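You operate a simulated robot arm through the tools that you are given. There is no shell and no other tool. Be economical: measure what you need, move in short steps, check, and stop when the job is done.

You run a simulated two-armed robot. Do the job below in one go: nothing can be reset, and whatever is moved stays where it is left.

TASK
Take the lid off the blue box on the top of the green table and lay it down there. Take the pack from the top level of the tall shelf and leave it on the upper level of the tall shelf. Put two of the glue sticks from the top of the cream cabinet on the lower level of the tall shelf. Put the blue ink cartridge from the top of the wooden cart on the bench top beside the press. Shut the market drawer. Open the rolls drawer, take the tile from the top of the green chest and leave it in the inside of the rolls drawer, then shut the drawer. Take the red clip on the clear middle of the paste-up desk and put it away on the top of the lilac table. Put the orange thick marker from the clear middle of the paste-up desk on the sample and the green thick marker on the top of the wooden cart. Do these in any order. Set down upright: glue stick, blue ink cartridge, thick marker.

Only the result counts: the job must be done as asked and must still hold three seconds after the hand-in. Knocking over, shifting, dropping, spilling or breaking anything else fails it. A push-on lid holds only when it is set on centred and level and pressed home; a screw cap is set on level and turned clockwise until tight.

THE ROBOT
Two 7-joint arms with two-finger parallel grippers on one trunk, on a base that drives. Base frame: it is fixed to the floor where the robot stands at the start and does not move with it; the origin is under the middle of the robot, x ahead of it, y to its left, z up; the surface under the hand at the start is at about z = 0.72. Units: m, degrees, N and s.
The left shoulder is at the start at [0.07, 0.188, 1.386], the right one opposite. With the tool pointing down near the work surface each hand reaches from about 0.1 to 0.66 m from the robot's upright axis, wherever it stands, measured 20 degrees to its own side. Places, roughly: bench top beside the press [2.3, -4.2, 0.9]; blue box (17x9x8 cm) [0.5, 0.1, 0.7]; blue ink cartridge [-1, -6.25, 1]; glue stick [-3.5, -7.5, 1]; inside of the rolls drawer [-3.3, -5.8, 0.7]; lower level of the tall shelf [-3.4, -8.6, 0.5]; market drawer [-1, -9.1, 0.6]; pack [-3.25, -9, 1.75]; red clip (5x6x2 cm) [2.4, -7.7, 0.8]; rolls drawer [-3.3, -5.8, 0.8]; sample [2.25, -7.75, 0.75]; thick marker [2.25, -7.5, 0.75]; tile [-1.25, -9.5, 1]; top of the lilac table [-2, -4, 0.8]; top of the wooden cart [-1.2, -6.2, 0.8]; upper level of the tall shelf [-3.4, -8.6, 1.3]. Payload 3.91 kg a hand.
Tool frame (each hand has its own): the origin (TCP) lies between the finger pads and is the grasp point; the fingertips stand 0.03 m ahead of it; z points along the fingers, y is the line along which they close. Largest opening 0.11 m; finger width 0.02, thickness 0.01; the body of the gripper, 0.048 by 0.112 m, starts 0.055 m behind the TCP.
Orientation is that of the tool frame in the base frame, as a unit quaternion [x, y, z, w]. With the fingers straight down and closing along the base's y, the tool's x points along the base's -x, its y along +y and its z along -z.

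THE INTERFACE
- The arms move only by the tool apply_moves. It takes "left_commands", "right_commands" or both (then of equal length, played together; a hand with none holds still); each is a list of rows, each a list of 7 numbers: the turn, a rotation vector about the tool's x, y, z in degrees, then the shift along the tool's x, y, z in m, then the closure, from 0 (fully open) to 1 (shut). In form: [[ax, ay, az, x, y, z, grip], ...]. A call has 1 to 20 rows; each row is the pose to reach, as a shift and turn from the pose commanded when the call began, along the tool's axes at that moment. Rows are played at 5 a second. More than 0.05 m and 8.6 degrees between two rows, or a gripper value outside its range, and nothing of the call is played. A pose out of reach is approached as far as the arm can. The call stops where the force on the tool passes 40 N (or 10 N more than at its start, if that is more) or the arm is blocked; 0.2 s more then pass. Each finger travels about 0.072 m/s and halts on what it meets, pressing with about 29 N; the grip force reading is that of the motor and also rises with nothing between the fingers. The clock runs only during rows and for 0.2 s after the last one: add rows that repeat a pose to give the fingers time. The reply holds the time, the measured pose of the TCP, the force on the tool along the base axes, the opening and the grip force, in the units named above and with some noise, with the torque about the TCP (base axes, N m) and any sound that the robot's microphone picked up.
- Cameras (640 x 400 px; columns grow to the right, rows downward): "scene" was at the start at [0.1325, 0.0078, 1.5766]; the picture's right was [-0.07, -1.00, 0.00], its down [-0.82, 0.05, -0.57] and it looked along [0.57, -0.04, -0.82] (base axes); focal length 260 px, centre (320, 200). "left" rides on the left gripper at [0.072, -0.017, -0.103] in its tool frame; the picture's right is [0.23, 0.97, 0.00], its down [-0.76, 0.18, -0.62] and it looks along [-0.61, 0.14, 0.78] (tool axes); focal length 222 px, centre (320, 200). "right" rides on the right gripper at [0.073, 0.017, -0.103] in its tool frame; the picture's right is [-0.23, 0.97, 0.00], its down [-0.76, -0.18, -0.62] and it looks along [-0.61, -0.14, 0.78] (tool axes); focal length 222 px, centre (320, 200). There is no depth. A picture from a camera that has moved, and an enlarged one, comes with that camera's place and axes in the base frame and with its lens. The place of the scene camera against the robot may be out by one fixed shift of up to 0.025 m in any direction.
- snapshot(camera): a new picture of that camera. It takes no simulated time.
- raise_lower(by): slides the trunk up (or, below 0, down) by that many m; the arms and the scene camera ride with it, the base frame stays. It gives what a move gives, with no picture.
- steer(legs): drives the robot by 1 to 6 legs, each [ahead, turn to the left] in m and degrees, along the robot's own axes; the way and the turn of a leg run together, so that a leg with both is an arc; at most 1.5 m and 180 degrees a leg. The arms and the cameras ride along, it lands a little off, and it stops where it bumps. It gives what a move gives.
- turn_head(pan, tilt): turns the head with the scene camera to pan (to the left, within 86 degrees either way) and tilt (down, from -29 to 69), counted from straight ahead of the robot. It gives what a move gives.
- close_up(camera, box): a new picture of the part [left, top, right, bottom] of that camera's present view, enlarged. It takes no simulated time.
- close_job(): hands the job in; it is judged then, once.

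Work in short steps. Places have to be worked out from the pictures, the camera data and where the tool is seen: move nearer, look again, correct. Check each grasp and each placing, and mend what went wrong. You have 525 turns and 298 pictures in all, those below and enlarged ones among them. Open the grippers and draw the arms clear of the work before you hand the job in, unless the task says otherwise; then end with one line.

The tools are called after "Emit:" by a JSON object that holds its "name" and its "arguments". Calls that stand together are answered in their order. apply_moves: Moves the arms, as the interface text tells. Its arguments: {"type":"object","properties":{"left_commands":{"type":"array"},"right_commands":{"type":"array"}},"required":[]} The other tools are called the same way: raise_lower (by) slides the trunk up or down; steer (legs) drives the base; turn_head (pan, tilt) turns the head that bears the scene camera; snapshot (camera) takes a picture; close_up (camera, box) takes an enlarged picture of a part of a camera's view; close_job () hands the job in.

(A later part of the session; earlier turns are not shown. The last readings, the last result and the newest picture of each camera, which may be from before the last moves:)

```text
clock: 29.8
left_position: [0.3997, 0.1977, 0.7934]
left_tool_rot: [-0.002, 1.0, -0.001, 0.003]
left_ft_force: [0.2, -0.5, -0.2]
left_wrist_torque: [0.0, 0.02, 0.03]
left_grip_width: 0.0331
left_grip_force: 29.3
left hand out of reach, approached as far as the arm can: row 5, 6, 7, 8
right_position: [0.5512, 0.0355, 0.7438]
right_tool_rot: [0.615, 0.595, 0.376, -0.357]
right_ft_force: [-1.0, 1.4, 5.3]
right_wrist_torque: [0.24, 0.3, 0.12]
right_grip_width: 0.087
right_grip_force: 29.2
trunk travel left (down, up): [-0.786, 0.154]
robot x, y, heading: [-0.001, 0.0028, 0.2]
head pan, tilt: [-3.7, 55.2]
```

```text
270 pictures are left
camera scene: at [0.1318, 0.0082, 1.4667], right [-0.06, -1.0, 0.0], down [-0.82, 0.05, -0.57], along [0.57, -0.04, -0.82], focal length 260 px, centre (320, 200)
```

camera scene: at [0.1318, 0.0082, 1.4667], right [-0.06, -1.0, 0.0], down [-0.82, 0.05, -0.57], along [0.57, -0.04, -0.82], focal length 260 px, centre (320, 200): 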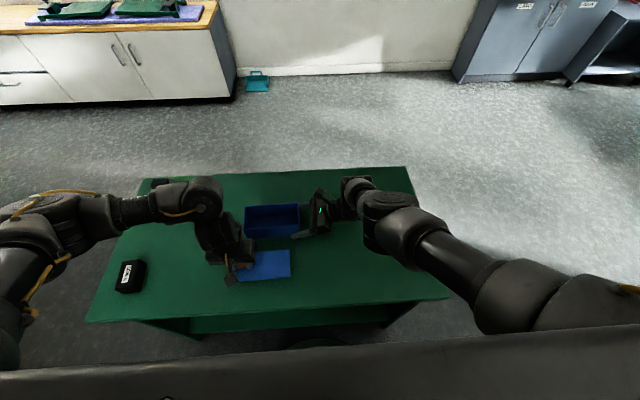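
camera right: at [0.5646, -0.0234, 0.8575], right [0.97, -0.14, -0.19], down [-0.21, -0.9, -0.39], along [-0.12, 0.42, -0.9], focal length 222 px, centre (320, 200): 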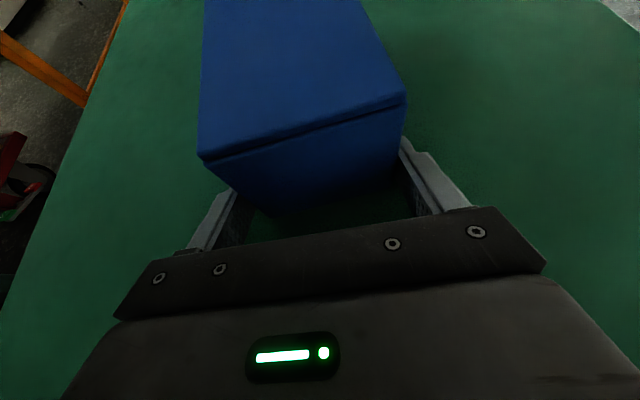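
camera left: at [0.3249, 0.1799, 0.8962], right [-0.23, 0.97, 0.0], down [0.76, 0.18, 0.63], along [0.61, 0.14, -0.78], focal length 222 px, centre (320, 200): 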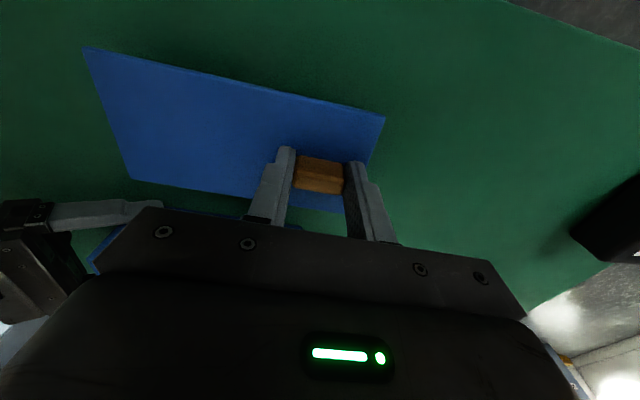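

The lid hovers level over the free spot. I lower it in small steps until it touches.

Emit:
{"name": "apply_moves", "arguments": {"left_commands": [[0, 0, 0, 0, 0, 0.006, 1], [0, 0, 0, 0, 0, 0.012, 1], [0, 0, 0, 0, 0, 0.018, 1], [0, 0, 0, 0, 0, 0.022, 1], [0, 0, 0, 0, 0, 0.025, 1], [0, 0, 0, 0, 0, 0.025, 1]]}}

Emit:
{"name": "close_up", "arguments": {"camera": "left", "box": [80, 0, 480, 250]}}

```text
clock: 31.2
left_position: [0.3992, 0.1971, 0.7698]
left_tool_rot: [-0.002, 1.0, -0.001, 0.003]
left_ft_force: [-1.2, 1.3, 15.2]
left_wrist_torque: [0.0, 0.19, 0.07]
left_grip_width: 0.0331
left_grip_force: 29.0
right_position: [0.5501, 0.0342, 0.7452]
right_tool_rot: [0.615, 0.595, 0.375, -0.356]
right_ft_force: [0.1, -0.1, -0.6]
right_wrist_torque: [-0.06, -0.01, 0.03]
right_grip_width: 0.0873
right_grip_force: 29.0
trunk travel left (down, up): [-0.786, 0.154]
robot x, y, heading: [-0.0011, 0.0007, 0.1]
head pan, tilt: [-3.7, 55.2]
```

```text
1.60 times, centred on (280, 125) of left
camera zoom: at [0.3265, 0.1801, 0.8716], right [-0.23, 0.97, 0.0], down [0.76, 0.18, 0.63], along [0.61, 0.14, -0.78], focal length 355 px, centre (384, 320)
```

zoom: 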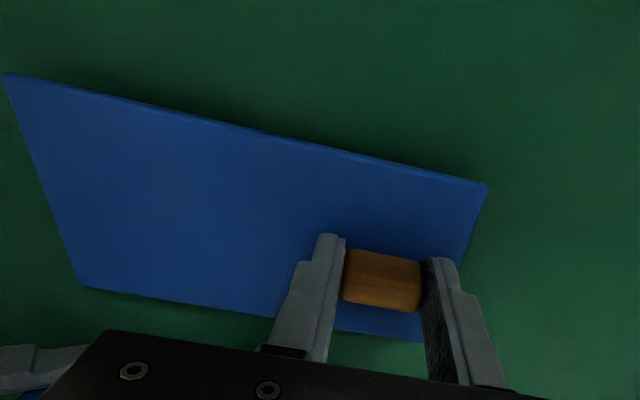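

The lid rests on the table (15 N contact). I open both hands, rise with the left, and back the right out along −y.

Emit:
{"name": "apply_moves", "arguments": {"left_commands": [[0, 0, 0, 0, 0, -0.001, 0.8], [0, 0, 0, 0, 0, -0.001, 0.5], [0, 0, 0, 0, 0, -0.001, 0.3], [0, 0, 0, 0, 0, -0.03, 0.3], [0, 0, 0, 0, 0, -0.07, 0.3], [0, 0, 0, 0, 0, -0.11, 0.3], [0, 0, 0, 0, 0, -0.15, 0.3], [0, 0, 0, 0, 0, -0.15, 0.3]], "right_commands": [[0, 0, 0, 0, 0, 0, 0.8], [0, 0, 0, 0, 0, 0, 0.4], [0, 0, 0, 0, 0, 0, 0], [0, 0, 0, 0, 0, 0, 0], [0, 0, 0, -0.008, 0, -0.018, 0], [0, 0, 0, -0.016, 0, -0.036, 0], [0, 0, 0, -0.024, 0, -0.054, 0], [0, 0, 0, -0.034, 0, -0.075, 0]]}}

Emit:
{"name": "snapshot", "arguments": {"camera": "scene"}}

```text
clock: 33.0
left_position: [0.426, 0.2135, 0.8973]
left_tool_rot: [-0.001, 1.0, -0.001, 0.001]
left_ft_force: [-0.4, -0.2, 0.7]
left_wrist_torque: [-0.01, -0.01, 0.03]
left_grip_width: 0.0768
left_grip_force: 0.0
left hand out of reach, approached as far as the arm can: row 6, 7, 8
right_position: [0.5423, -0.0305, 0.7504]
right_tool_rot: [0.607, 0.597, 0.375, -0.367]
right_ft_force: [0.4, -0.2, -0.5]
right_wrist_torque: [0.03, 0.01, 0.02]
right_grip_width: 0.11
right_grip_force: 0.0
trunk travel left (down, up): [-0.786, 0.154]
robot x, y, heading: [0.002, -0.0022, 0.0]
head pan, tilt: [-3.7, 55.2]
```

```text
268 pictures are left
camera scene: at [0.1329, 0.0065, 1.4665], right [-0.06, -1.0, 0.0], down [-0.82, 0.05, -0.57], along [0.57, -0.04, -0.82], focal length 260 px, centre (320, 200)
```

scene: 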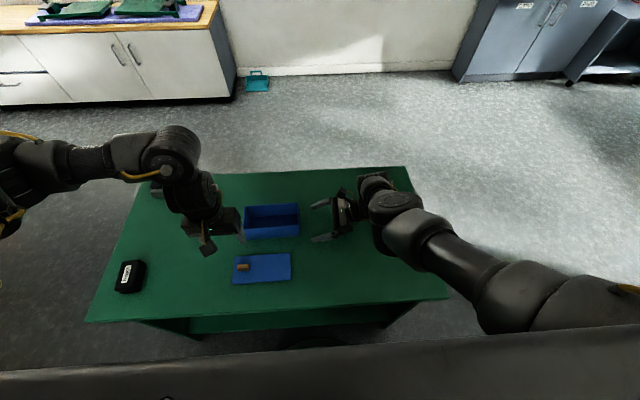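

The lid task looks done. I raise the trunk and turn the right hand towards pointing down before moving off.

Emit:
{"name": "raise_lower", "arguments": {"by": 0.15}}

Emit:
{"name": "apply_moves", "arguments": {"right_commands": [[0, -8, 0, 0, 0, 0, 0], [0, -16, 0, 0, 0, 0, 0], [0, -24, 0, 0, 0, 0, 0], [0, -32, 0, 0, 0, 0, 0], [0, -40, 0, 0, 0, 0, 0], [0, -48, 0, 0, 0, 0, 0], [0, -56, 0, 0, 0, 0, 0], [0, -64, 0, 0, 0, 0, 0]]}}

Emit:
{"name": "turn_head", "arguments": {"pan": -60, "tilt": 25}}

Emit:
{"name": "snapshot", "arguments": {"camera": "scene"}}

```text
clock: 34.8
left_position: [0.4244, 0.2151, 1.0458]
left_tool_rot: [-0.001, 1.0, -0.002, 0.001]
left_ft_force: [-0.8, 1.0, 0.5]
left_wrist_torque: [0.0, -0.02, 0.04]
left_grip_width: 0.077
left_grip_force: 0.0
right_position: [0.5444, -0.0314, 0.9003]
right_tool_rot: [0.608, 0.597, 0.375, -0.365]
right_ft_force: [-0.1, -0.3, -0.5]
right_wrist_torque: [0.01, -0.01, -0.01]
right_grip_width: 0.11
right_grip_force: 0.0
trunk travel left (down, up): [-0.936, 0.004]
robot x, y, heading: [-0.0052, 0.0011, 0.1]
head pan, tilt: [-3.7, 55.2]
```

```text
clock: 36.5
left_position: [0.4257, 0.2134, 1.048]
left_tool_rot: [-0.001, 1.0, -0.002, 0.001]
left_ft_force: [0.0, -0.2, -0.2]
left_wrist_torque: [-0.02, 0.0, 0.01]
left_grip_width: 0.0768
left_grip_force: 0.1
right_position: [0.5769, -0.0824, 0.903]
right_tool_rot: [0.71, 0.696, 0.079, -0.078]
right_ft_force: [-0.1, -0.9, -0.2]
right_wrist_torque: [0.01, 0.04, 0.03]
right_grip_width: 0.1101
right_grip_force: 0.0
right hand out of reach, approached as far as the arm can: row 5, 6, 7, 8
trunk travel left (down, up): [-0.936, 0.004]
robot x, y, heading: [0.0032, -0.0051, -0.0]
head pan, tilt: [-3.7, 55.2]
```

```text
clock: 37.8
left_position: [0.4248, 0.2137, 1.0476]
left_tool_rot: [-0.001, 1.0, -0.001, 0.002]
left_ft_force: [0.1, 0.0, -0.1]
left_wrist_torque: [0.02, -0.01, 0.0]
left_grip_width: 0.0774
left_grip_force: 0.1
right_position: [0.5769, -0.0819, 0.9022]
right_tool_rot: [0.709, 0.696, 0.081, -0.08]
right_ft_force: [0.9, -0.4, -0.6]
right_wrist_torque: [0.02, -0.02, 0.01]
right_grip_width: 0.1102
right_grip_force: 0.2
trunk travel left (down, up): [-0.936, 0.004]
robot x, y, heading: [-0.0002, 0.0015, -0.0]
head pan, tilt: [-60.0, 25.0]
```

```text
267 pictures are left
camera scene: at [0.1072, -0.067, 1.6608], right [-0.86, -0.5, 0.0], down [-0.21, 0.37, -0.91], along [0.45, -0.78, -0.42], focal length 260 px, centre (320, 200)
```

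scene: 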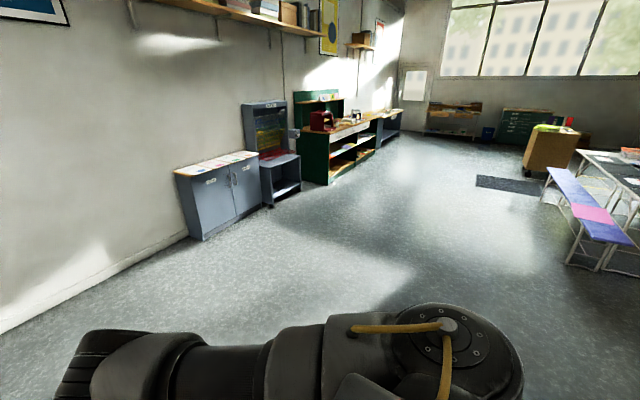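

I look further right to see the other side of the room.

Emit:
{"name": "turn_head", "arguments": {"pan": -86, "tilt": 15}}

Emit:
{"name": "snapshot", "arguments": {"camera": "scene"}}

```text
clock: 38.7
left_position: [0.426, 0.2141, 1.0477]
left_tool_rot: [-0.001, 1.0, -0.002, 0.002]
left_ft_force: [0.1, 0.0, -0.4]
left_wrist_torque: [0.0, -0.01, 0.0]
left_grip_width: 0.0766
left_grip_force: 0.2
right_position: [0.5764, -0.0822, 0.9034]
right_tool_rot: [0.709, 0.696, 0.08, -0.08]
right_ft_force: [0.1, -0.2, 0.4]
right_wrist_torque: [0.03, 0.03, -0.01]
right_grip_width: 0.1101
right_grip_force: 0.1
trunk travel left (down, up): [-0.936, 0.004]
robot x, y, heading: [0.0021, 0.0011, 0.4]
head pan, tilt: [-85.9, 15.0]
```

```text
266 pictures are left
camera scene: at [0.0677, -0.0804, 1.6771], right [-1.0, -0.07, 0.0], down [-0.02, 0.26, -0.97], along [0.07, -0.96, -0.26], focal length 260 px, centre (320, 200)
```

scene: 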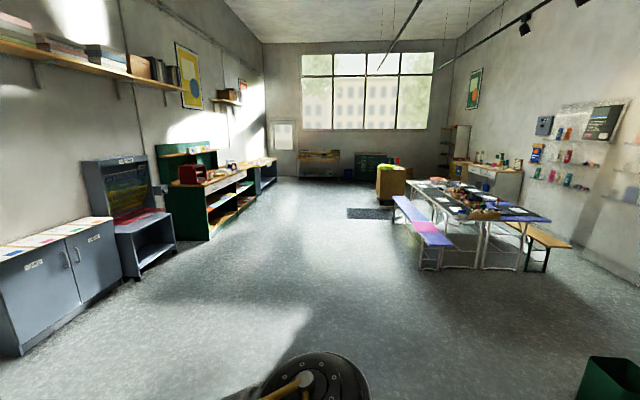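

The corridor along x≈0–1 is clear. Plan: desk (markers, clip) → cart → lilac table → press bench → shelf corner. I turn right about 80° in place.

Emit:
{"name": "steer", "arguments": {"legs": [[0, -40]]}}

Emit:
{"name": "turn_head", "arguments": {"pan": 40, "tilt": 55}}

Emit:
{"name": "snapshot", "arguments": {"camera": "scene"}}

```text
clock: 41.0
left_position: [0.4645, -0.1092, 1.0474]
left_tool_rot: [0.342, 0.94, -0.001, 0.001]
left_ft_force: [-0.5, -0.3, 0.6]
left_wrist_torque: [0.01, 0.05, 0.02]
left_grip_width: 0.077
left_grip_force: 0.0
right_position: [0.3894, -0.4319, 0.9024]
right_tool_rot: [0.904, 0.411, 0.103, -0.048]
right_ft_force: [-0.2, -0.5, -0.2]
right_wrist_torque: [0.01, 0.01, 0.04]
right_grip_width: 0.1102
right_grip_force: 0.0
trunk travel left (down, up): [-0.936, 0.004]
robot x, y, heading: [-0.0021, -0.0008, -39.8]
head pan, tilt: [-85.9, 15.0]
```

```text
clock: 43.0
left_position: [0.4629, -0.1096, 1.0479]
left_tool_rot: [0.341, 0.94, -0.003, 0.001]
left_ft_force: [0.2, -0.5, 0.2]
left_wrist_torque: [-0.01, -0.01, 0.01]
left_grip_width: 0.0769
left_grip_force: 0.1
right_position: [0.3887, -0.4326, 0.9013]
right_tool_rot: [0.905, 0.411, 0.102, -0.048]
right_ft_force: [-0.4, 0.4, -0.6]
right_wrist_torque: [0.03, 0.0, -0.01]
right_grip_width: 0.1101
right_grip_force: 0.1
trunk travel left (down, up): [-0.936, 0.004]
robot x, y, heading: [0.0012, -0.001, -39.9]
head pan, tilt: [40.0, 55.0]
```

```text
265 pictures are left
camera scene: at [0.1213, -0.0198, 1.6168], right [0.0, -1.0, 0.0], down [-0.82, 0.0, -0.57], along [0.57, 0.0, -0.82], focal length 260 px, centre (320, 200)
```

scene: 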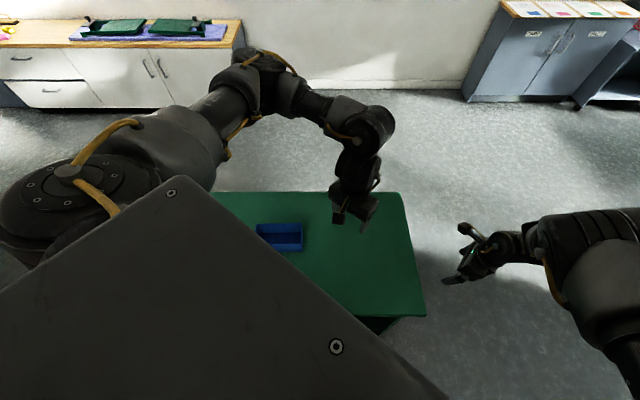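

No bump. I finish the turn and drive about 4 m down the clear corridor.

Emit:
{"name": "steer", "arguments": {"legs": [[0, -41], [1.5, 0], [1.5, 0], [1.2, 0]]}}

Emit:
{"name": "turn_head", "arguments": {"pan": 0, "tilt": 22}}

Emit:
{"name": "snapshot", "arguments": {"camera": "scene"}}

```text
clock: 47.6
left_position: [0.3359, -0.6544, 1.0513]
left_tool_rot: [0.633, 0.774, -0.004, 0.002]
left_ft_force: [-1.0, -0.1, -1.0]
left_wrist_torque: [-0.01, -0.03, -0.02]
left_grip_width: 0.0774
left_grip_force: 0.0
right_position: [0.0757, -0.8614, 0.9052]
right_tool_rot: [0.989, 0.09, 0.114, -0.009]
right_ft_force: [0.3, 0.7, 0.1]
right_wrist_torque: [-0.05, 0.04, 0.0]
right_grip_width: 0.1102
right_grip_force: 0.0
trunk travel left (down, up): [-0.936, 0.004]
robot x, y, heading: [0.0371, -0.2869, -78.0]
head pan, tilt: [40.0, 55.0]
stopped in leg 2: the robot was blocked; the commanded pose is now the measured one
```

```text
clock: 48.7
left_position: [0.3362, -0.6585, 1.0479]
left_tool_rot: [0.634, 0.774, -0.003, 0.0]
left_ft_force: [0.1, 0.1, 0.2]
left_wrist_torque: [0.0, -0.02, 0.0]
left_grip_width: 0.0769
left_grip_force: 0.0
right_position: [0.0746, -0.8642, 0.9032]
right_tool_rot: [0.989, 0.09, 0.114, -0.01]
right_ft_force: [0.1, -0.6, 0.4]
right_wrist_torque: [0.0, -0.01, 0.01]
right_grip_width: 0.1101
right_grip_force: 0.0
trunk travel left (down, up): [-0.936, 0.004]
robot x, y, heading: [0.0386, -0.2859, -78.3]
head pan, tilt: [0.0, 22.0]
```

```text
264 pictures are left
camera scene: at [0.0789, -0.4127, 1.6658], right [-0.98, -0.21, 0.0], down [-0.08, 0.37, -0.93], along [0.19, -0.91, -0.37], focal length 260 px, centre (320, 200)
```

scene: 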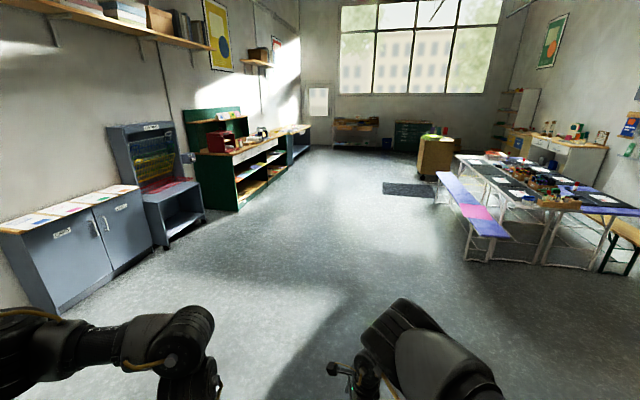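

Blocked after 0.29 m, probably the base's left side touched the table edge. I check the table.

Emit:
{"name": "turn_head", "arguments": {"pan": 80, "tilt": 50}}

Emit:
{"name": "snapshot", "arguments": {"camera": "scene"}}

```text
clock: 50.2
left_position: [0.3361, -0.6589, 1.0476]
left_tool_rot: [0.633, 0.774, -0.003, 0.001]
left_ft_force: [-0.2, -0.1, 0.5]
left_wrist_torque: [-0.01, -0.02, -0.01]
left_grip_width: 0.0769
left_grip_force: 0.1
right_position: [0.0754, -0.8645, 0.9022]
right_tool_rot: [0.989, 0.09, 0.114, -0.011]
right_ft_force: [-1.0, -0.3, -0.7]
right_wrist_torque: [0.03, -0.03, 0.01]
right_grip_width: 0.1099
right_grip_force: 0.0
trunk travel left (down, up): [-0.936, 0.004]
robot x, y, heading: [0.0393, -0.284, -77.9]
head pan, tilt: [80.0, 50.0]
```

```text
263 pictures are left
camera scene: at [0.1373, -0.3216, 1.6233], right [0.03, -1.0, 0.0], down [-0.77, -0.03, -0.64], along [0.64, 0.02, -0.77], focal length 260 px, centre (320, 200)
```

scene: 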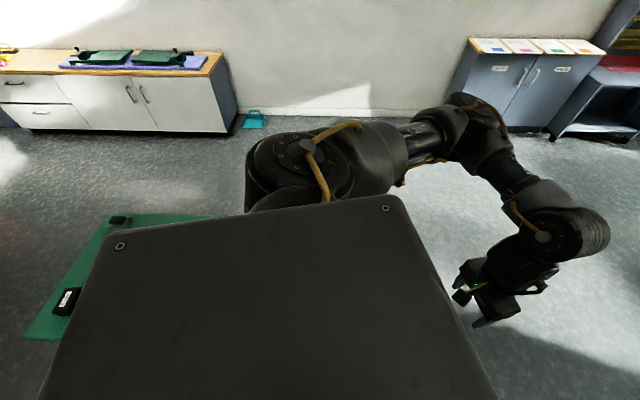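

The table has not moved. I turn further right and drive away from it, then curve back.

Emit:
{"name": "steer", "arguments": {"legs": [[0, -27], [0.8, 0]]}}

```text
clock: 51.9
left_position: [0.1779, -0.7105, 1.0464]
left_tool_rot: [0.776, 0.631, -0.003, -0.002]
left_ft_force: [0.1, -0.9, -1.0]
left_wrist_torque: [0.0, 0.04, 0.02]
left_grip_width: 0.0771
left_grip_force: 0.0
right_position: [-0.1418, -0.7983, 0.9054]
right_tool_rot: [0.988, -0.107, 0.115, 0.014]
right_ft_force: [0.6, -0.4, 0.1]
right_wrist_torque: [-0.01, 0.03, 0.0]
right_grip_width: 0.1101
right_grip_force: 0.0
trunk travel left (down, up): [-0.936, 0.004]
robot x, y, heading: [0.04, -0.2503, -94.6]
head pan, tilt: [80.0, 50.0]
stopped in leg 1: the robot was blocked; the commanded pose is now the measured one
```

The rear-left of the base swings into the table when turning. I drive straight ahead instead, since the heading now points away from it.

Emit:
{"name": "steer", "arguments": {"legs": [[0.6, 0]]}}

```text
clock: 53.4
left_position: [0.1947, -0.7442, 1.0469]
left_tool_rot: [0.763, 0.647, -0.004, 0.001]
left_ft_force: [0.8, -0.4, -0.5]
left_wrist_torque: [0.01, 0.03, -0.01]
left_grip_width: 0.0769
left_grip_force: 0.1
right_position: [-0.1233, -0.8477, 0.9066]
right_tool_rot: [0.989, -0.086, 0.116, 0.014]
right_ft_force: [0.6, -0.1, -0.2]
right_wrist_torque: [0.01, 0.02, 0.01]
right_grip_width: 0.11
right_grip_force: 0.2
trunk travel left (down, up): [-0.936, 0.004]
robot x, y, heading: [0.0313, -0.2895, -84.0]
head pan, tilt: [80.0, 50.0]
stopped in leg 1: the robot was blocked; the commanded pose is now the measured one
```

The base's left side is rubbing the table edge. I look towards −x to check for room before reversing away.

Emit:
{"name": "turn_head", "arguments": {"pan": -86, "tilt": 40}}

Emit:
{"name": "snapshot", "arguments": {"camera": "scene"}}

```text
clock: 55.9
left_position: [0.1896, -0.7454, 1.0468]
left_tool_rot: [0.762, 0.647, 0.001, 0.002]
left_ft_force: [-0.4, -0.1, 0.7]
left_wrist_torque: [0.01, -0.02, 0.01]
left_grip_width: 0.0771
left_grip_force: 0.1
right_position: [-0.1264, -0.8493, 0.9051]
right_tool_rot: [0.989, -0.087, 0.118, 0.014]
right_ft_force: [-0.1, -0.2, -0.9]
right_wrist_torque: [-0.02, 0.03, -0.01]
right_grip_width: 0.11
right_grip_force: 0.0
trunk travel left (down, up): [-0.936, 0.004]
robot x, y, heading: [0.0363, -0.2928, -84.6]
head pan, tilt: [-85.9, 40.0]
```

```text
262 pictures are left
camera scene: at [-0.0351, -0.3442, 1.6375], right [-0.17, 0.99, 0.0], down [0.63, 0.11, -0.77], along [-0.75, -0.13, -0.64], focal length 260 px, centre (320, 200)
```

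scene: 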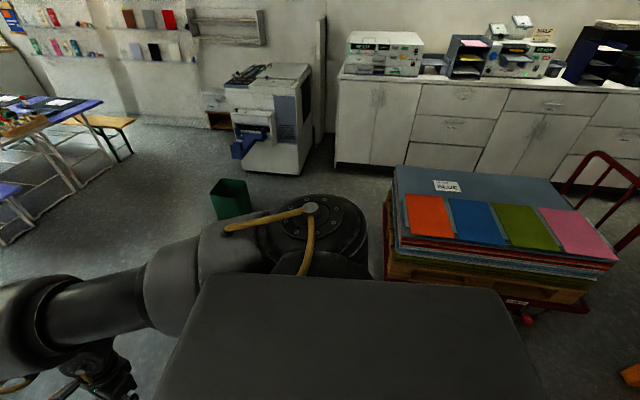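

There is over 0.6 m free behind. I turn left to about −45°, reverse 0.3 m, then turn right again.

Emit:
{"name": "steer", "arguments": {"legs": [[0, 40], [-0.35, 0]]}}

```text
clock: 60.1
left_position: [0.1928, -0.292, 1.0471]
left_tool_rot: [0.492, 0.871, 0.001, 0.001]
left_ft_force: [-0.3, -0.7, 0.4]
left_wrist_torque: [-0.02, 0.0, 0.01]
left_grip_width: 0.077
left_grip_force: 0.0
right_position: [0.0192, -0.5767, 0.9053]
right_tool_rot: [0.958, 0.261, 0.115, -0.028]
right_ft_force: [-0.5, 0.6, -0.3]
right_wrist_torque: [0.03, -0.04, 0.01]
right_grip_width: 0.1099
right_grip_force: 0.1
trunk travel left (down, up): [-0.936, 0.004]
robot x, y, heading: [-0.2196, -0.0475, -43.8]
head pan, tilt: [-85.9, 40.0]
```

The reported heading (−43.8°) disagrees with the hand poses (which imply about −58.5°). I check against the known things on the green table.

Emit:
{"name": "turn_head", "arguments": {"pan": 60, "tilt": 45}}

Emit:
{"name": "snapshot", "arguments": {"camera": "scene"}}

```text
clock: 62.4
left_position: [0.1917, -0.2919, 1.048]
left_tool_rot: [0.492, 0.871, 0.0, 0.001]
left_ft_force: [0.1, 0.4, -1.6]
left_wrist_torque: [0.01, -0.02, 0.0]
left_grip_width: 0.077
left_grip_force: 0.0
right_position: [0.019, -0.5743, 0.905]
right_tool_rot: [0.958, 0.261, 0.116, -0.027]
right_ft_force: [-0.4, -0.5, 0.4]
right_wrist_torque: [-0.01, 0.0, 0.0]
right_grip_width: 0.1101
right_grip_force: 0.0
trunk travel left (down, up): [-0.936, 0.004]
robot x, y, heading: [-0.2235, -0.0466, -43.7]
head pan, tilt: [60.0, 45.0]
```

```text
261 pictures are left
camera scene: at [-0.0963, -0.0478, 1.6302], right [0.28, -0.96, 0.0], down [-0.68, -0.2, -0.71], along [0.68, 0.2, -0.71], focal length 260 px, centre (320, 200)
```

scene: 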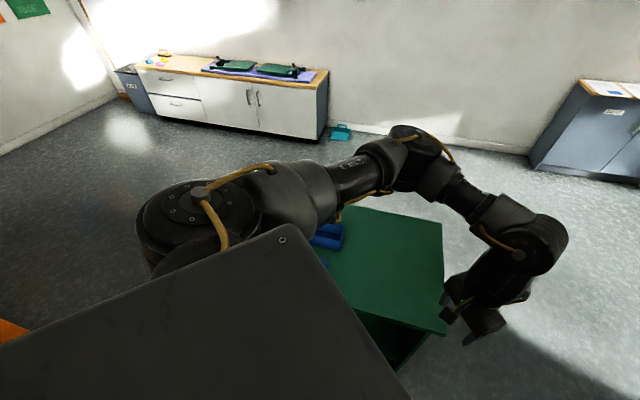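

Both are right: the table is unmoved, and the arms just twisted about 15° relative to the base during the block. Now I turn to about −82° and drive down the corridor.

Emit:
{"name": "steer", "arguments": {"legs": [[0, -38], [1.0, 0], [1.5, 5], [1.5, 0]]}}

Emit:
{"name": "turn_head", "arguments": {"pan": 10, "tilt": 20}}

Emit:
{"name": "snapshot", "arguments": {"camera": "scene"}}

```text
clock: 83.0
left_position: [0.6424, -4.3285, 1.0488]
left_tool_rot: [0.728, 0.685, -0.001, 0.002]
left_ft_force: [-0.7, -0.4, -0.2]
left_wrist_torque: [-0.02, 0.02, 0.03]
left_grip_width: 0.0769
left_grip_force: 0.0
right_position: [0.3371, -4.4653, 0.9055]
right_tool_rot: [0.992, -0.036, 0.119, 0.009]
right_ft_force: [-0.2, -0.2, -0.2]
right_wrist_torque: [-0.02, 0.01, 0.01]
right_grip_width: 0.1101
right_grip_force: 0.2
trunk travel left (down, up): [-0.936, 0.004]
robot x, y, heading: [0.4399, -3.8942, -78.3]
head pan, tilt: [60.0, 45.0]
```

```text
clock: 84.2
left_position: [0.6429, -4.328, 1.048]
left_tool_rot: [0.729, 0.684, 0.001, 0.001]
left_ft_force: [0.0, -0.5, -0.4]
left_wrist_torque: [0.01, -0.03, 0.01]
left_grip_width: 0.077
left_grip_force: 0.0
right_position: [0.3372, -4.465, 0.9058]
right_tool_rot: [0.992, -0.035, 0.118, 0.009]
right_ft_force: [-0.2, -0.2, -0.2]
right_wrist_torque: [0.0, -0.04, -0.02]
right_grip_width: 0.1101
right_grip_force: 0.0
trunk travel left (down, up): [-0.936, 0.004]
robot x, y, heading: [0.4388, -3.8944, -78.3]
head pan, tilt: [10.0, 20.0]
```

```text
260 pictures are left
camera scene: at [0.4938, -4.0175, 1.6689], right [-0.93, -0.37, 0.0], down [-0.13, 0.32, -0.94], along [0.35, -0.87, -0.34], focal length 260 px, centre (320, 200)
```

scene: 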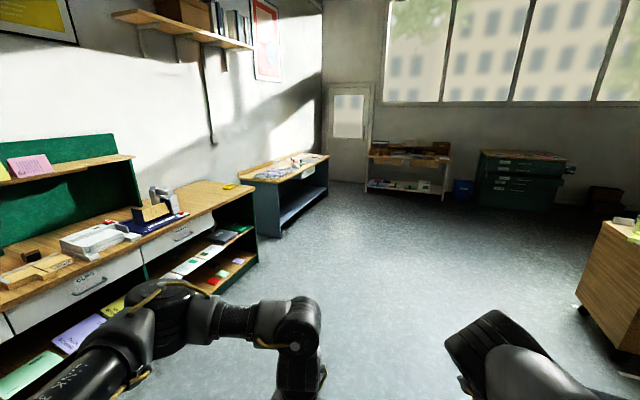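

The paste-up desk is ahead on the left against the +x wall, with its front edge near x≈2.2. I drive to about [1.3, −7.6] and turn to face +x.

Emit:
{"name": "steer", "arguments": {"legs": [[1.5, 0], [1.5, 0], [0.75, 0], [0, 78]]}}

Emit:
{"name": "turn_head", "arguments": {"pan": 0, "tilt": 35}}

Emit:
{"name": "snapshot", "arguments": {"camera": "scene"}}

```text
clock: 105.8
left_position: [1.5906, -7.5207, 1.0476]
left_tool_rot: [0.148, 0.989, 0.001, 0.001]
left_ft_force: [0.0, -0.2, -0.1]
left_wrist_torque: [-0.01, 0.03, 0.01]
left_grip_width: 0.0768
left_grip_force: 0.1
right_position: [1.6529, -7.8482, 0.906]
right_tool_rot: [0.802, 0.586, 0.099, -0.066]
right_ft_force: [-0.2, 1.0, -0.4]
right_wrist_torque: [0.01, -0.01, 0.03]
right_grip_width: 0.1099
right_grip_force: 0.0
trunk travel left (down, up): [-0.936, 0.004]
robot x, y, heading: [1.1251, -7.6129, -1.8]
head pan, tilt: [10.0, 20.0]
```

```text
clock: 106.6
left_position: [1.592, -7.5189, 1.048]
left_tool_rot: [0.148, 0.989, 0.001, 0.003]
left_ft_force: [0.5, 0.1, -1.0]
left_wrist_torque: [-0.02, 0.0, -0.01]
left_grip_width: 0.0769
left_grip_force: 0.0
right_position: [1.6526, -7.8471, 0.9055]
right_tool_rot: [0.802, 0.586, 0.098, -0.067]
right_ft_force: [-0.3, 0.2, 0.4]
right_wrist_torque: [-0.01, -0.02, 0.01]
right_grip_width: 0.1099
right_grip_force: 0.0
trunk travel left (down, up): [-0.936, 0.004]
robot x, y, heading: [1.1181, -7.6086, -1.9]
head pan, tilt: [0.0, 35.0]
```

```text
259 pictures are left
camera scene: at [1.27, -7.6068, 1.6451], right [-0.03, -1.0, 0.0], down [-0.57, 0.02, -0.82], along [0.82, -0.03, -0.57], focal length 260 px, centre (320, 200)
```

scene: 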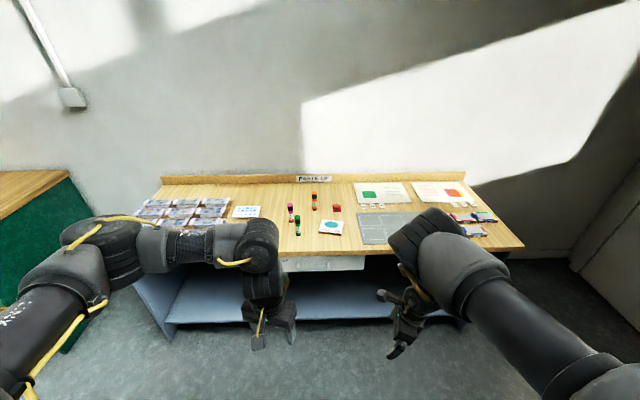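

Now I zoom in on the items in the middle of the desk.

Emit:
{"name": "close_up", "arguments": {"camera": "scene", "box": [250, 170, 410, 270]}}

```text
4.00 times, centred on (330, 220) of scene
camera zoom: at [1.27, -7.6068, 1.6451], right [-0.03, -1.0, 0.0], down [-0.57, 0.02, -0.82], along [0.82, -0.03, -0.57], focal length 1042 px, centre (280, 120)
```

zoom: 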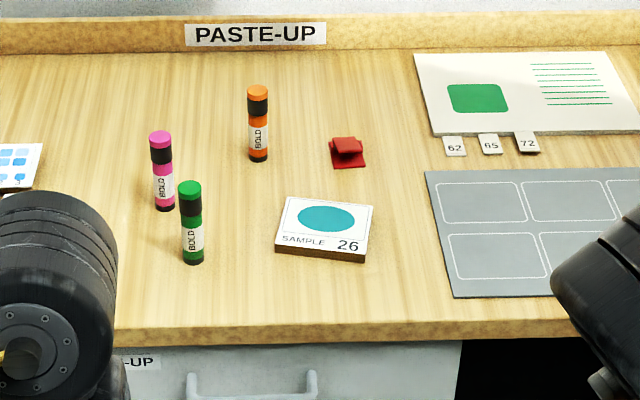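

The scene is clear: green marker at about [2.255, −7.533], orange [2.47, −7.62], clip [2.47, −7.75], sample [2.30, −7.705]. Before approaching, I draw the right hand back, up and out.

Emit:
{"name": "apply_moves", "arguments": {"right_commands": [[0, -2, 0, -0.024, -0.0116, -0.022, 0], [0, -4, 0, -0.048, -0.023, -0.045, 0], [0, -7, 0, -0.073, -0.035, -0.067, 0], [0, -10, 0, -0.097, -0.046, -0.09, 0], [0, -13, 0, -0.1216, -0.058, -0.112, 0], [0, -13, 0, -0.1216, -0.058, -0.112, 0]]}}

Emit:
{"name": "snapshot", "arguments": {"camera": "scene"}}

```text
clock: 108.0
left_position: [1.5914, -7.5189, 1.0475]
left_tool_rot: [0.148, 0.989, 0.001, 0.001]
left_ft_force: [-0.3, 0.3, 0.5]
left_wrist_torque: [0.01, 0.0, -0.02]
left_grip_width: 0.0768
left_grip_force: 0.1
right_position: [1.5535, -7.9677, 0.985]
right_tool_rot: [0.807, 0.59, 0.008, 0.0]
right_ft_force: [-0.3, -0.1, -0.5]
right_wrist_torque: [-0.03, 0.04, 0.01]
right_grip_width: 0.1098
right_grip_force: 0.1
trunk travel left (down, up): [-0.936, 0.004]
robot x, y, heading: [1.1229, -7.6165, -2.1]
head pan, tilt: [0.0, 35.0]
```

```text
257 pictures are left
camera scene: at [1.2703, -7.607, 1.645], right [-0.03, -1.0, 0.0], down [-0.57, 0.02, -0.82], along [0.82, -0.03, -0.57], focal length 260 px, centre (320, 200)
```

scene: 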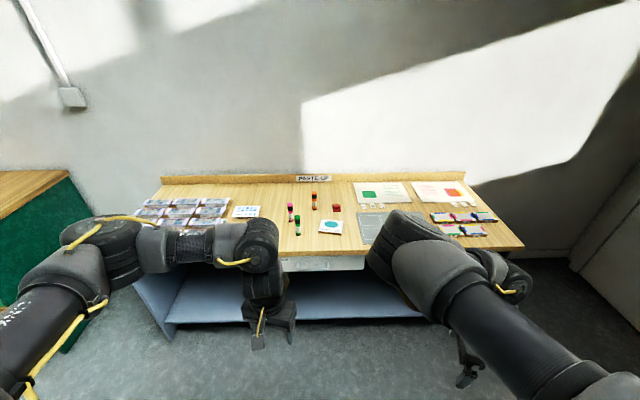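

Both hands now point down. I drive in to about [1.78, −7.73] facing +x.

Emit:
{"name": "steer", "arguments": {"legs": [[0, -8], [0.6, 0], [0, 10]]}}

Emit:
{"name": "turn_head", "arguments": {"pan": 0, "tilt": 50}}

Emit:
{"name": "snapshot", "arguments": {"camera": "scene"}}

```text
clock: 112.6
left_position: [2.161, -7.6121, 1.0479]
left_tool_rot: [0.135, 0.991, 0.001, 0.001]
left_ft_force: [-0.3, 0.3, 0.6]
left_wrist_torque: [0.02, 0.01, 0.01]
left_grip_width: 0.0772
left_grip_force: 0.1
right_position: [2.1339, -8.0621, 0.9843]
right_tool_rot: [0.8, 0.6, 0.007, -0.001]
right_ft_force: [0.3, 0.5, -0.1]
right_wrist_torque: [0.03, 0.0, -0.04]
right_grip_width: 0.11
right_grip_force: 0.1
trunk travel left (down, up): [-0.936, 0.004]
robot x, y, heading: [1.6952, -7.7181, -0.5]
head pan, tilt: [0.0, 35.0]
```

```text
clock: 113.4
left_position: [2.1604, -7.6097, 1.0474]
left_tool_rot: [0.134, 0.991, 0.001, 0.002]
left_ft_force: [0.1, 0.5, 0.2]
left_wrist_torque: [0.0, -0.02, -0.04]
left_grip_width: 0.0772
left_grip_force: 0.1
right_position: [2.1347, -8.059, 0.985]
right_tool_rot: [0.8, 0.6, 0.007, 0.001]
right_ft_force: [-0.1, -0.2, 0.9]
right_wrist_torque: [-0.05, -0.02, 0.01]
right_grip_width: 0.1099
right_grip_force: 0.1
trunk travel left (down, up): [-0.936, 0.004]
robot x, y, heading: [1.6933, -7.72, -0.5]
head pan, tilt: [0.0, 50.0]
```

```text
256 pictures are left
camera scene: at [1.8309, -7.7055, 1.6234], right [-0.01, -1.0, 0.0], down [-0.77, 0.0, -0.64], along [0.64, -0.01, -0.77], focal length 260 px, centre (320, 200)
```

scene: 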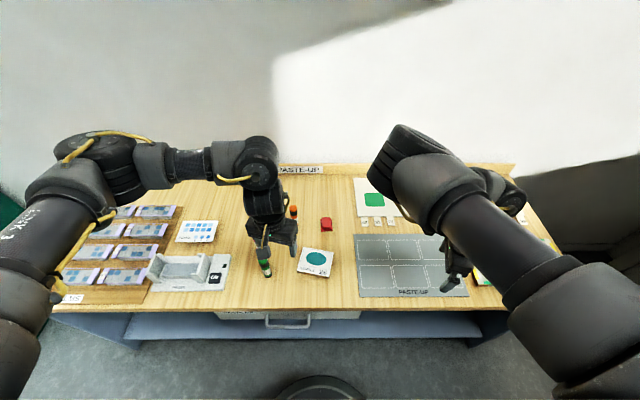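

The base front is about 0.27 m ahead of the axis. I creep 8 cm closer, raise the left hand, and lower the trunk for a longer reach.

Emit:
{"name": "steer", "arguments": {"legs": [[0.08, 0]]}}

Emit:
{"name": "apply_moves", "arguments": {"left_commands": [[0, 0, 0, 0, 0, -0.03, 0], [0, 0, 0, 0, 0, -0.06, 0], [0, 0, 0, 0, 0, -0.09, 0], [0, 0, 0, 0, 0, -0.12, 0], [0, 0, 0, 0, 0, -0.14, 0]], "right_commands": [[0, 0, 0, 0, 0, -0.03, 0], [0, 0, 0, 0, 0, -0.06, 0], [0, 0, 0, 0, 0, -0.09, 0], [0, 0, 0, 0, 0, -0.12, 0], [0, 0, 0, 0, 0, -0.14, 0]]}}

Emit:
{"name": "raise_lower", "arguments": {"by": -0.2}}

Emit:
{"name": "snapshot", "arguments": {"camera": "left"}}

Emit:
{"name": "snapshot", "arguments": {"camera": "scene"}}

```text
clock: 114.4
left_position: [2.2319, -7.6102, 1.0506]
left_tool_rot: [0.137, 0.991, 0.001, 0.005]
left_ft_force: [0.1, -0.8, -1.6]
left_wrist_torque: [0.04, 0.05, -0.02]
left_grip_width: 0.0772
left_grip_force: 0.1
right_position: [2.2054, -8.0603, 0.9871]
right_tool_rot: [0.8, 0.6, 0.01, 0.003]
right_ft_force: [-0.6, 0.2, -1.1]
right_wrist_torque: [0.0, 0.01, 0.0]
right_grip_width: 0.11
right_grip_force: 0.0
trunk travel left (down, up): [-0.936, 0.004]
robot x, y, heading: [1.7753, -7.7199, -0.4]
head pan, tilt: [0.0, 50.0]
```

```text
clock: 115.6
left_position: [2.2338, -7.6113, 1.1907]
left_tool_rot: [0.136, 0.991, 0.0, 0.004]
left_ft_force: [-0.4, 0.0, 0.4]
left_wrist_torque: [0.02, 0.0, 0.0]
left_grip_width: 0.1099
left_grip_force: 0.1
right_position: [2.203, -8.0609, 1.1295]
right_tool_rot: [0.801, 0.599, 0.009, 0.001]
right_ft_force: [0.8, -0.4, -1.2]
right_wrist_torque: [0.0, -0.02, 0.03]
right_grip_width: 0.1099
right_grip_force: 0.0
trunk travel left (down, up): [-0.936, 0.004]
robot x, y, heading: [1.7713, -7.7211, -0.4]
head pan, tilt: [0.0, 50.0]
```

```text
clock: 117.8
left_position: [2.2324, -7.6098, 0.9895]
left_tool_rot: [0.137, 0.991, 0.0, 0.005]
left_ft_force: [-0.6, -0.9, 0.3]
left_wrist_torque: [-0.01, -0.03, 0.0]
left_grip_width: 0.11
left_grip_force: 0.0
right_position: [2.2031, -8.0602, 0.93]
right_tool_rot: [0.8, 0.6, 0.009, 0.003]
right_ft_force: [0.3, 0.5, 0.1]
right_wrist_torque: [-0.02, 0.01, 0.02]
right_grip_width: 0.1099
right_grip_force: 0.1
trunk travel left (down, up): [-0.736, 0.204]
robot x, y, heading: [1.7731, -7.7196, -0.6]
head pan, tilt: [0.0, 50.0]
```

```text
255 pictures are left
camera left: at [2.1568, -7.6074, 1.0932], right [0.04, 1.0, 0.0], down [0.77, -0.03, 0.63], along [0.63, -0.03, -0.78], focal length 222 px, centre (320, 200)
```

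left: 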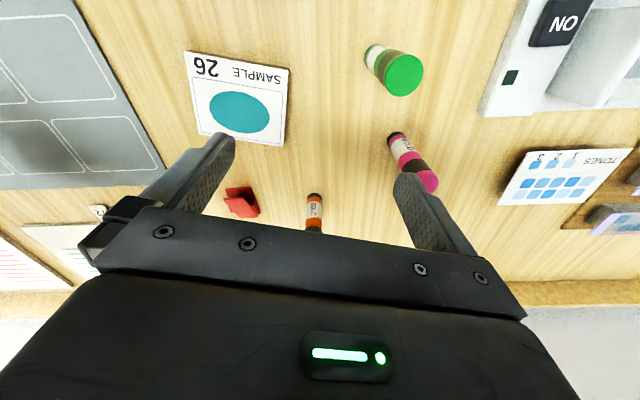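

```text
254 pictures are left
camera scene: at [1.9122, -7.7076, 1.4234], right [-0.01, -1.0, 0.0], down [-0.77, 0.01, -0.64], along [0.64, 0.0, -0.77], focal length 260 px, centre (320, 200)
```

scene: 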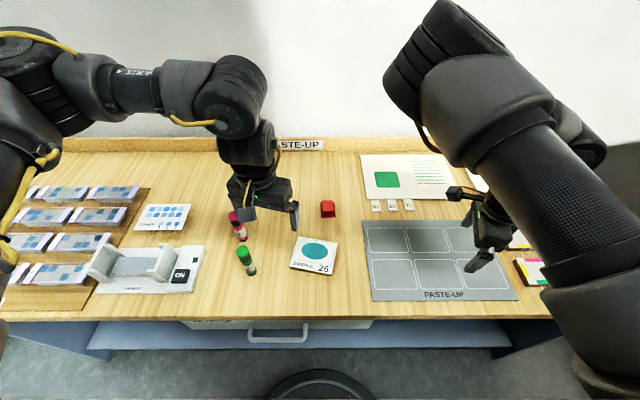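

Combining views puts the desk top near z≈0.80, with green at ≈[2.188, −7.551], orange [2.385, −7.63], sample [2.23, −7.71] and clip [2.39, −7.75]. I move the left hand above the orange marker with its yaw squared.

Emit:
{"name": "apply_moves", "arguments": {"left_commands": [[0, 0, -4, -0.038, 0.005, 0.002, 0], [0, 0, -8, -0.076, 0.011, 0.005, 0], [0, 0, -12, -0.115, 0.016, 0.007, 0], [0, 0, -15.6, -0.153, 0.022, 0.01, 0], [0, 0, -15.6, -0.153, 0.022, 0.01, 0]]}}

Emit:
{"name": "snapshot", "arguments": {"camera": "left"}}

```text
clock: 119.0
left_position: [2.3857, -7.6333, 0.98]
left_tool_rot: [0.001, 1.0, 0.0, 0.005]
left_ft_force: [0.3, -0.4, 0.0]
left_wrist_torque: [-0.01, -0.01, -0.03]
left_grip_width: 0.1099
left_grip_force: 0.1
right_position: [2.2013, -8.0604, 0.9301]
right_tool_rot: [0.8, 0.6, 0.01, 0.003]
right_ft_force: [0.0, 1.0, 0.6]
right_wrist_torque: [-0.02, 0.01, 0.0]
right_grip_width: 0.1101
right_grip_force: 0.0
trunk travel left (down, up): [-0.736, 0.204]
robot x, y, heading: [1.7763, -7.719, -0.5]
head pan, tilt: [0.0, 50.0]
```

```text
253 pictures are left
camera left: at [2.3127, -7.6498, 1.0827], right [-0.23, 0.97, 0.0], down [0.76, 0.18, 0.63], along [0.62, 0.14, -0.78], focal length 222 px, centre (320, 200)
```

left: 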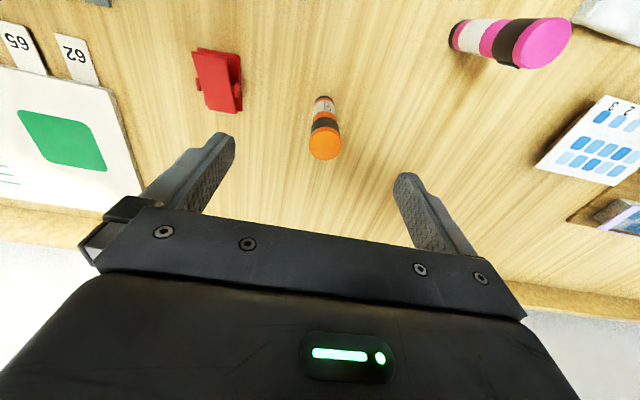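

The orange marker's axis is at ≈[2.391, −7.629], with its top around z 0.91. I descend to TCP z 0.87 and close.

Emit:
{"name": "apply_moves", "arguments": {"left_commands": [[0, 0, 0, -0.006, 0.004, 0.03, 0], [0, 0, 0, -0.006, 0.004, 0.06, 0], [0, 0, 0, -0.006, 0.004, 0.09, 0], [0, 0, 0, -0.006, 0.004, 0.11, 0], [0, 0, 0, -0.006, 0.004, 0.11, 0.3], [0, 0, 0, -0.006, 0.004, 0.11, 0.6], [0, 0, 0, -0.006, 0.004, 0.11, 1], [0, 0, 0, -0.006, 0.004, 0.11, 1], [0, 0, 0, -0.006, 0.004, 0.11, 1]]}}

Emit:
{"name": "snapshot", "arguments": {"camera": "left"}}

```text
clock: 121.0
left_position: [2.3951, -7.6277, 0.8703]
left_tool_rot: [0.001, 1.0, 0.0, 0.005]
left_ft_force: [-0.5, 0.1, 0.5]
left_wrist_torque: [0.0, -0.01, 0.01]
left_grip_width: 0.0252
left_grip_force: 28.8
right_position: [2.2026, -8.061, 0.9287]
right_tool_rot: [0.8, 0.6, 0.009, 0.003]
right_ft_force: [0.4, -0.2, 0.1]
right_wrist_torque: [-0.01, -0.02, 0.02]
right_grip_width: 0.11
right_grip_force: 0.1
trunk travel left (down, up): [-0.736, 0.204]
robot x, y, heading: [1.7743, -7.7181, -0.4]
head pan, tilt: [0.0, 50.0]
```

```text
252 pictures are left
camera left: at [2.3202, -7.644, 0.9739], right [-0.23, 0.97, 0.0], down [0.76, 0.18, 0.63], along [0.62, 0.14, -0.78], focal length 222 px, centre (320, 200)
```

left: 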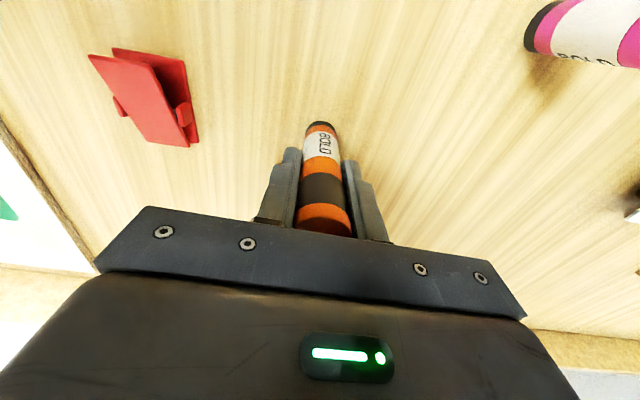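

Gripped at 25 mm. I lift 10 cm and carry it above the sample, then look again.

Emit:
{"name": "apply_moves", "arguments": {"left_commands": [[0, 0, 0, 0, 0, -0.03, 1], [0, 0, 0, 0, 0, -0.07, 1], [0, 0, 0, 0.03, -0.015, -0.1, 1], [0, 0, 0, 0.065, -0.03, -0.1, 1], [0, 0, 0, 0.1, -0.05, -0.1, 1], [0, 0, 0, 0.135, -0.065, -0.1, 1], [0, 0, 0, 0.165, -0.08, -0.1, 1], [0, 0, 0, 0.165, -0.08, -0.1, 1]]}}

Emit:
{"name": "snapshot", "arguments": {"camera": "left"}}

Emit:
{"name": "close_up", "arguments": {"camera": "scene", "box": [160, 140, 400, 290]}}

```text
clock: 122.8
left_position: [2.2955, -7.7005, 0.958]
left_tool_rot: [0.001, 1.0, 0.001, 0.004]
left_ft_force: [-0.7, -0.2, -1.2]
left_wrist_torque: [-0.01, -0.02, 0.02]
left_grip_width: 0.0255
left_grip_force: 28.6
left hand out of reach, approached as far as the arm can: row 5, 6, 7, 8
right_position: [2.2041, -8.0608, 0.9292]
right_tool_rot: [0.8, 0.599, 0.01, 0.003]
right_ft_force: [0.7, -0.2, -0.3]
right_wrist_torque: [0.0, -0.01, -0.01]
right_grip_width: 0.1101
right_grip_force: 0.0
trunk travel left (down, up): [-0.736, 0.204]
robot x, y, heading: [1.7746, -7.7173, -0.3]
head pan, tilt: [0.0, 50.0]
```

```text
251 pictures are left
camera left: at [2.2213, -7.7173, 1.0611], right [-0.22, 0.97, 0.0], down [0.76, 0.18, 0.63], along [0.61, 0.14, -0.78], focal length 222 px, centre (320, 200)
```

left: 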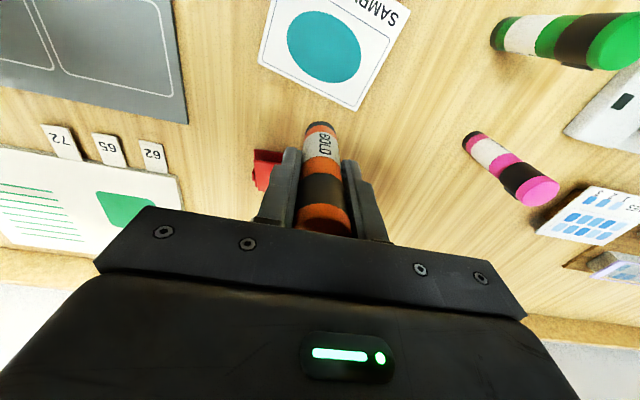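

```text
2.67 times, centred on (280, 215) of scene
camera zoom: at [1.9122, -7.7077, 1.4234], right [-0.01, -1.0, 0.0], down [-0.77, 0.01, -0.64], along [0.64, 0.0, -0.77], focal length 694 px, centre (427, 160)
```

zoom: 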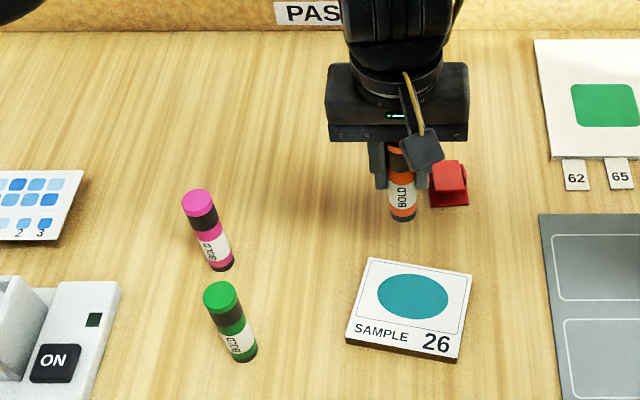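

The arm is folded to its limit here because the shoulder is now too low. I raise the trunk back up by 0.2.

Emit:
{"name": "raise_lower", "arguments": {"by": 0.2}}

Emit:
{"name": "apply_moves", "arguments": {"left_commands": [[0, 0, 0, 0.02, -0.003, 0.04, 1], [0, 0, 0, 0.04, -0.006, 0.08, 1], [0, 0, 0, 0.06, -0.009, 0.12, 1], [0, 0, 0, 0.065, -0.009, 0.16, 1], [0, 0, 0, 0.065, -0.009, 0.19, 1], [0, 0, 0, 0.065, -0.009, 0.21, 1]]}}

Emit:
{"name": "snapshot", "arguments": {"camera": "left"}}

```text
clock: 125.0
left_position: [2.2961, -7.6994, 1.158]
left_tool_rot: [0.001, 1.0, 0.0, 0.005]
left_ft_force: [-0.1, 0.5, -0.2]
left_wrist_torque: [0.02, 0.0, 0.05]
left_grip_width: 0.0254
left_grip_force: 29.1
right_position: [2.2034, -8.0604, 1.129]
right_tool_rot: [0.8, 0.6, 0.01, 0.002]
right_ft_force: [0.4, 0.7, 0.0]
right_wrist_torque: [0.02, 0.0, 0.0]
right_grip_width: 0.11
right_grip_force: 0.1
trunk travel left (down, up): [-0.936, 0.004]
robot x, y, heading: [1.7755, -7.7187, -0.4]
head pan, tilt: [0.0, 50.0]
```

```text
clock: 126.4
left_position: [2.2349, -7.7118, 0.9457]
left_tool_rot: [0.002, 1.0, 0.0, 0.005]
left_ft_force: [-0.7, 0.3, 0.0]
left_wrist_torque: [-0.02, 0.03, 0.0]
left_grip_width: 0.0255
left_grip_force: 28.8
left hand out of reach, approached as far as the arm can: row 1, 2, 3
right_position: [2.2027, -8.061, 1.1287]
right_tool_rot: [0.801, 0.599, 0.01, 0.003]
right_ft_force: [0.4, -0.8, 0.0]
right_wrist_torque: [-0.01, 0.01, 0.02]
right_grip_width: 0.1101
right_grip_force: 0.1
trunk travel left (down, up): [-0.936, 0.004]
robot x, y, heading: [1.7776, -7.7178, -0.4]
head pan, tilt: [0.0, 50.0]
```

```text
249 pictures are left
camera left: at [2.1606, -7.7288, 1.0493], right [-0.22, 0.97, 0.0], down [0.76, 0.17, 0.63], along [0.61, 0.14, -0.78], focal length 222 px, centre (320, 200)
```

left: 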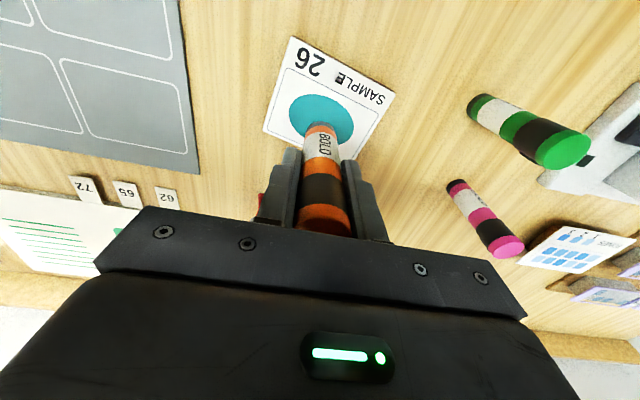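

The sample's centre is ≈[2.227, −7.704]. I adjust and lower gently until the marker stands on it.

Emit:
{"name": "apply_moves", "arguments": {"left_commands": [[0, 0, 0, 0.007, 0.007, 0.03, 1], [0, 0, 0, 0.007, 0.007, 0.05, 1], [0, 0, 0, 0.007, 0.007, 0.055, 1], [0, 0, 0, 0.007, 0.007, 0.058, 1], [0, 0, 0, 0.007, 0.007, 0.061, 1]]}}

Emit:
{"name": "close_up", "arguments": {"camera": "scene", "box": [240, 150, 400, 250]}}

```text
clock: 127.6
left_position: [2.2272, -7.7032, 0.8864]
left_tool_rot: [0.001, 1.0, 0.0, 0.005]
left_ft_force: [-0.4, 0.0, -0.5]
left_wrist_torque: [0.02, -0.01, -0.01]
left_grip_width: 0.0251
left_grip_force: 29.2
right_position: [2.2029, -8.0606, 1.1292]
right_tool_rot: [0.8, 0.6, 0.009, 0.003]
right_ft_force: [-0.1, -0.6, 0.6]
right_wrist_torque: [0.02, 0.0, 0.03]
right_grip_width: 0.1102
right_grip_force: 0.1
trunk travel left (down, up): [-0.936, 0.004]
robot x, y, heading: [1.7708, -7.7176, -0.5]
head pan, tilt: [0.0, 50.0]
```

```text
4.00 times, centred on (320, 200) of scene
camera zoom: at [1.912, -7.7075, 1.6234], right [-0.01, -1.0, 0.0], down [-0.77, 0.01, -0.64], along [0.64, 0.0, -0.77], focal length 1042 px, centre (320, 200)
```

zoom: 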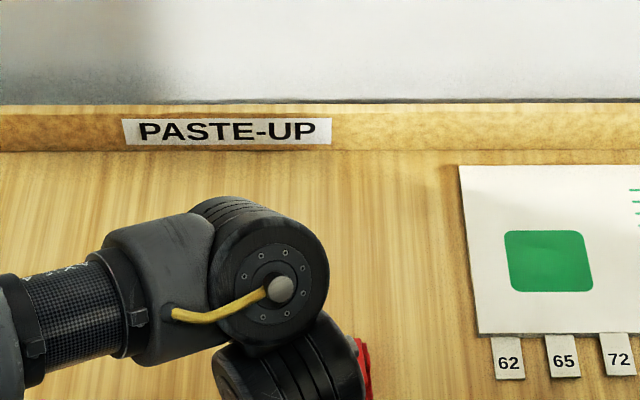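

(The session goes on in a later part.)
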